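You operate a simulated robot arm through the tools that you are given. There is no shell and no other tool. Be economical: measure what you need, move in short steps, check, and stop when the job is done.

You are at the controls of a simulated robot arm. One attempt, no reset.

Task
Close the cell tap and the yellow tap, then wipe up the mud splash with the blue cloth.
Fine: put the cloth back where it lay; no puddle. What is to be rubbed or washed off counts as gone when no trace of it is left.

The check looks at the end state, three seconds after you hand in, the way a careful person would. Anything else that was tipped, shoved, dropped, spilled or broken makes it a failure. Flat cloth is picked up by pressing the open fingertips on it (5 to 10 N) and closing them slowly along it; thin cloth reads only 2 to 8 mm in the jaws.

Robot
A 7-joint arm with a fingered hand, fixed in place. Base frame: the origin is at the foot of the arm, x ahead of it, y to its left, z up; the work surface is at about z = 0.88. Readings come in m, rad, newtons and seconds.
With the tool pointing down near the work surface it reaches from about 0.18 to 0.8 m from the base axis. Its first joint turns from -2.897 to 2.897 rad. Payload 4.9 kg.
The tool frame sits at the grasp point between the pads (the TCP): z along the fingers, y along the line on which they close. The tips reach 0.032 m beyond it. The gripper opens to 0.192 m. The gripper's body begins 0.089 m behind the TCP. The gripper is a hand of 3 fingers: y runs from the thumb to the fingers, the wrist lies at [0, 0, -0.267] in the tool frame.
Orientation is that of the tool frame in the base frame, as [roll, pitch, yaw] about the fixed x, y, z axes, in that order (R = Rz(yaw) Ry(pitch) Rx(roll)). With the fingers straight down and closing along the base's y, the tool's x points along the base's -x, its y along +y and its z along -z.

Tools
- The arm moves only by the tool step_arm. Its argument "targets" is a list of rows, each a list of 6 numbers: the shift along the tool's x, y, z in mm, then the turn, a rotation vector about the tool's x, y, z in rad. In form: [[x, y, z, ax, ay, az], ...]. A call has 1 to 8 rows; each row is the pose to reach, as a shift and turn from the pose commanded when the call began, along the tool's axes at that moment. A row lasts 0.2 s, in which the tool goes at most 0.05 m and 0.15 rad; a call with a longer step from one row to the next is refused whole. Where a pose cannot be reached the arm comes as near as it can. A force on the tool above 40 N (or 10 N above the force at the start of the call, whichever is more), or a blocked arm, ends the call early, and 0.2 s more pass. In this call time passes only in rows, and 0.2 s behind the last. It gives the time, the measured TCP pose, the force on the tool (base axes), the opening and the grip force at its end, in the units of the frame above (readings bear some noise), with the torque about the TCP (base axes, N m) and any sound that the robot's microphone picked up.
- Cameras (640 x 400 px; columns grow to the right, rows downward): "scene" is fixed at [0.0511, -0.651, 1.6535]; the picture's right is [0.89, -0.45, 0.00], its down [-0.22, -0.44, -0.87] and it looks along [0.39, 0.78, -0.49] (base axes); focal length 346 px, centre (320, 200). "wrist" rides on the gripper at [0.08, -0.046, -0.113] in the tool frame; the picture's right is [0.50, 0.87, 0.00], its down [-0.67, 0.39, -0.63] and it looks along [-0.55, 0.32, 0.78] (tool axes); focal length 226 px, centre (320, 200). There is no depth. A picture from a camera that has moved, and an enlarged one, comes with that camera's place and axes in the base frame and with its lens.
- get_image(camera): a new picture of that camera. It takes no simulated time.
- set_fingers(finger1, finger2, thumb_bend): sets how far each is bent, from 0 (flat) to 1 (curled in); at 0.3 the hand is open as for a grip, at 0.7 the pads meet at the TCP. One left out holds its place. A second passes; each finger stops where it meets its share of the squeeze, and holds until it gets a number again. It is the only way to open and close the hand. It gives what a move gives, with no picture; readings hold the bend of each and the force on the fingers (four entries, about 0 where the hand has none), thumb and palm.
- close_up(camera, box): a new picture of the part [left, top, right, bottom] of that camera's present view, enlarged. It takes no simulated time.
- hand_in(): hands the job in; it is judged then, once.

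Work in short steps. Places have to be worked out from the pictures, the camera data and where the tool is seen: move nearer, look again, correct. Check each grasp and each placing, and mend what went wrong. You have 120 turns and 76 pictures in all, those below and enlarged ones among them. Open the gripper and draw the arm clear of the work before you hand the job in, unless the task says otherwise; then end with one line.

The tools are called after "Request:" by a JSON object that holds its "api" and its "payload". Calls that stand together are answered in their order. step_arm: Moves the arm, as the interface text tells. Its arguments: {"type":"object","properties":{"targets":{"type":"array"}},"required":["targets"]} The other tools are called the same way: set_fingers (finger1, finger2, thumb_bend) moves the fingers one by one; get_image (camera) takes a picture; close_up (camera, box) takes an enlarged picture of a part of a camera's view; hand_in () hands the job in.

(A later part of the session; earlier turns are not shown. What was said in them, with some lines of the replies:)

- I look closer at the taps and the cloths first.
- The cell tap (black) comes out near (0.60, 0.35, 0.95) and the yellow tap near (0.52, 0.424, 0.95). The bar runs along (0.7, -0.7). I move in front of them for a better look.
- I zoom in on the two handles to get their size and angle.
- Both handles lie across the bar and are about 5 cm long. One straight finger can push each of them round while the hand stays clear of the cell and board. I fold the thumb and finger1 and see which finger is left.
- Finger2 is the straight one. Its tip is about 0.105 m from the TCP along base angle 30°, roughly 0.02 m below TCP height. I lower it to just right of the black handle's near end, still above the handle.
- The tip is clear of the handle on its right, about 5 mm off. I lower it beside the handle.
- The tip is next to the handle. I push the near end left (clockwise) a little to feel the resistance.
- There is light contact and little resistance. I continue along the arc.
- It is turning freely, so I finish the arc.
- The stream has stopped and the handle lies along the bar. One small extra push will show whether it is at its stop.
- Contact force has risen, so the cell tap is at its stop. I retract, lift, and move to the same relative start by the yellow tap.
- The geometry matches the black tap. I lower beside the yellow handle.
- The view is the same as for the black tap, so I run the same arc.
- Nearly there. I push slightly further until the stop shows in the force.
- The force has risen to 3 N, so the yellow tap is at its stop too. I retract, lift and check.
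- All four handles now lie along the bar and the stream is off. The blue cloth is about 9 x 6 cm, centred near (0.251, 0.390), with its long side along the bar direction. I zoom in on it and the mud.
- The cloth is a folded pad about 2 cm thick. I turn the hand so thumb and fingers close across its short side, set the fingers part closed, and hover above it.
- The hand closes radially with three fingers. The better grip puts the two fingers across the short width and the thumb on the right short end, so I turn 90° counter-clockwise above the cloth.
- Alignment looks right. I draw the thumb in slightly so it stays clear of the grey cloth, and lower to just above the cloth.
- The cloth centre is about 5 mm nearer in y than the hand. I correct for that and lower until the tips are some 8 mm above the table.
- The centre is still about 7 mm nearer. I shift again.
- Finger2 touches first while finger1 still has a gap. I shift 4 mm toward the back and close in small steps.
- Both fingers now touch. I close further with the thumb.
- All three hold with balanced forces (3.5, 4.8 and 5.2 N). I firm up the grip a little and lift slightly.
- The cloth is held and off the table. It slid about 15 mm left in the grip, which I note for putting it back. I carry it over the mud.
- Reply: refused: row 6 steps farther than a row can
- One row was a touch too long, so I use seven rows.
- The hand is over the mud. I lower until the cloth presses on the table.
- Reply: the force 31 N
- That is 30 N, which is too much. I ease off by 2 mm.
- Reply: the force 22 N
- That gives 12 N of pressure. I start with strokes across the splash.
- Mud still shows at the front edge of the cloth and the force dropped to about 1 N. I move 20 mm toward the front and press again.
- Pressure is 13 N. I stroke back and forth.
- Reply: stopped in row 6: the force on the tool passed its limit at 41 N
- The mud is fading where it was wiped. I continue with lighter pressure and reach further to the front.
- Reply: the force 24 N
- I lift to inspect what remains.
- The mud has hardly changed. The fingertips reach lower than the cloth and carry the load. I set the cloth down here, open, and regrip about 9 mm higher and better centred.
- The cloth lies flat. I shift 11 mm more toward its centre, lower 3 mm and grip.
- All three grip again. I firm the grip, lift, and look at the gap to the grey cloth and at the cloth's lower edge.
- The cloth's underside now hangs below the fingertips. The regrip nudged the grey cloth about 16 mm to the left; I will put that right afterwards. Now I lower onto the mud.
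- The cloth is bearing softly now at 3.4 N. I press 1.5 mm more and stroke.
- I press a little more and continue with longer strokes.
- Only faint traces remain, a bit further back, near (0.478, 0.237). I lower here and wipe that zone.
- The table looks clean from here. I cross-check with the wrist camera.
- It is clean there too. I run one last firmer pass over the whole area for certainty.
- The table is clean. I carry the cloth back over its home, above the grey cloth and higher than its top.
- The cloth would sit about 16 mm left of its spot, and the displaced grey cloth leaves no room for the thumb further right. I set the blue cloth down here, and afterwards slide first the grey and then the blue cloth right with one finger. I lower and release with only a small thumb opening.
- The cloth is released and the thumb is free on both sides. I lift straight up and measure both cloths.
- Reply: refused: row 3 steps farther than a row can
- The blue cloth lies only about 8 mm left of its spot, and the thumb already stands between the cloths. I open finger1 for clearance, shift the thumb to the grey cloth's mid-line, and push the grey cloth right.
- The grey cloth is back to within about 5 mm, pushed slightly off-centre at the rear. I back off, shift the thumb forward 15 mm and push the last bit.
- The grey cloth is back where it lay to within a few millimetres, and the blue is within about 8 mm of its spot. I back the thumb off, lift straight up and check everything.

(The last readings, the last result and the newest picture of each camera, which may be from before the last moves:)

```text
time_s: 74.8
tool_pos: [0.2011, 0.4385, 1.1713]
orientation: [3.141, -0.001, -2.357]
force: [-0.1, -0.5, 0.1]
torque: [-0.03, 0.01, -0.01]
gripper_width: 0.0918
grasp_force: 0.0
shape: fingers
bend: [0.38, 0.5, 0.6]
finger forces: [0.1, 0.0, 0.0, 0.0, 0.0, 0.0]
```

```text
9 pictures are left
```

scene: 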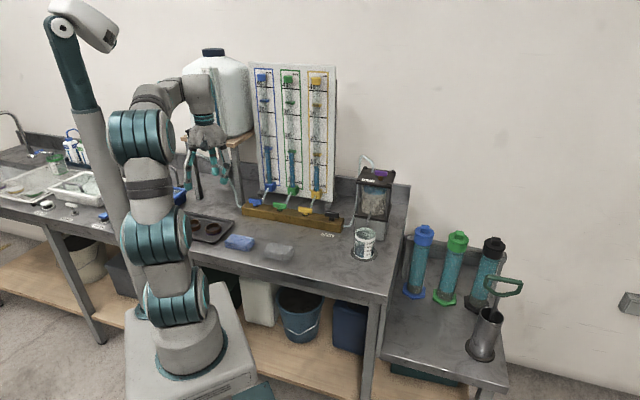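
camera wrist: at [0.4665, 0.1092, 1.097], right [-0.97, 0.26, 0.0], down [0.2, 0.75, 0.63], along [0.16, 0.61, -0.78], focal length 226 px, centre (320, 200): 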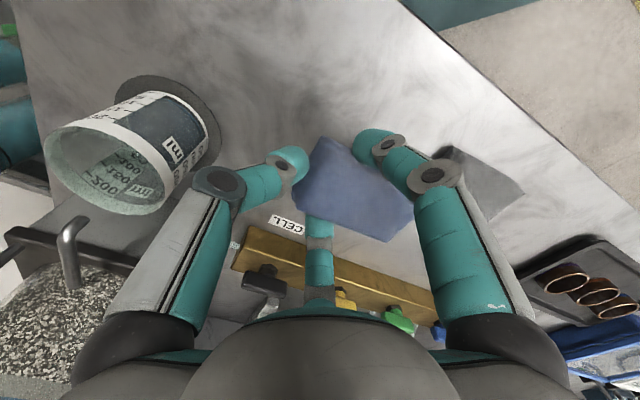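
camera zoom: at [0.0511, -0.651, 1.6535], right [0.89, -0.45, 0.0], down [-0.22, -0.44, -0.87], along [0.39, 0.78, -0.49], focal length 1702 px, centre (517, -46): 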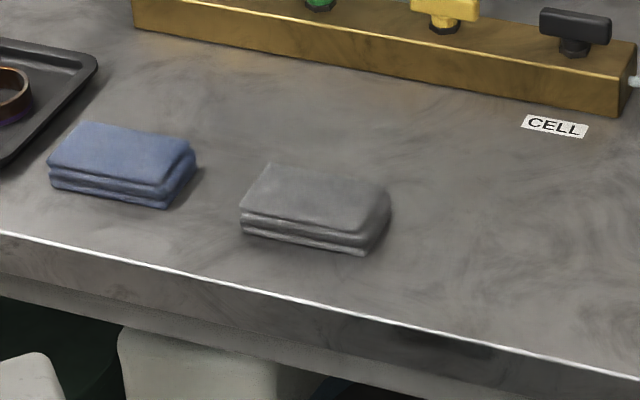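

Both cloths lie as before, to within a few millimetres, and the table is clean. I open the hand and take a last look at the taps and beaker.

Request:
{"api": "set_fingers", "payload": {"finger1": 0.3, "finger2": 0.3, "thumb_bend": 0.3}}

Request:
{"api": "close_up", "payload": {"camera": "scene", "box": [230, 160, 390, 270]}}

```text
time_s: 75.8
tool_pos: [0.201, 0.4386, 1.1704]
orientation: [3.141, -0.003, -2.356]
force: [-0.2, -0.1, 0.6]
torque: [0.0, 0.0, 0.01]
gripper_width: 0.1676
grasp_force: 0.1
shape: fingers
bend: [0.3, 0.3, 0.3]
finger forces: [0.0, 0.0, 0.1, 0.0, 0.0, 0.0]
```

```text
3.64 times, centred on (310, 215) of scene
camera zoom: at [0.0511, -0.651, 1.6535], right [0.89, -0.45, 0.0], down [-0.22, -0.44, -0.87], along [0.39, 0.78, -0.49], focal length 1257 px, centre (356, 146)
```

zoom: 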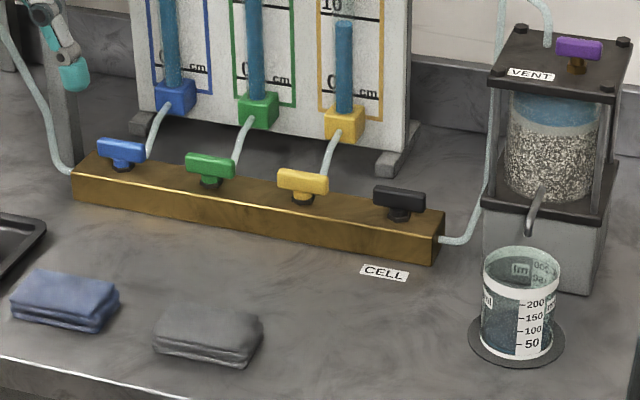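

Both taps are shut, the stream has stopped, there is no mud or puddle, the cloths are in place and the arm is clear. I hand in.

Request:
{"api": "hand_in", "payload": {}}

```text
The job is handed in.
```

The cell tap and the yellow tap are closed, no trace of the mud shows, and the blue cloth is back within about 5 mm of where it lay; the grey cloth got nudged about 2 cm along the way, and I pushed it back to within a few millimetres.
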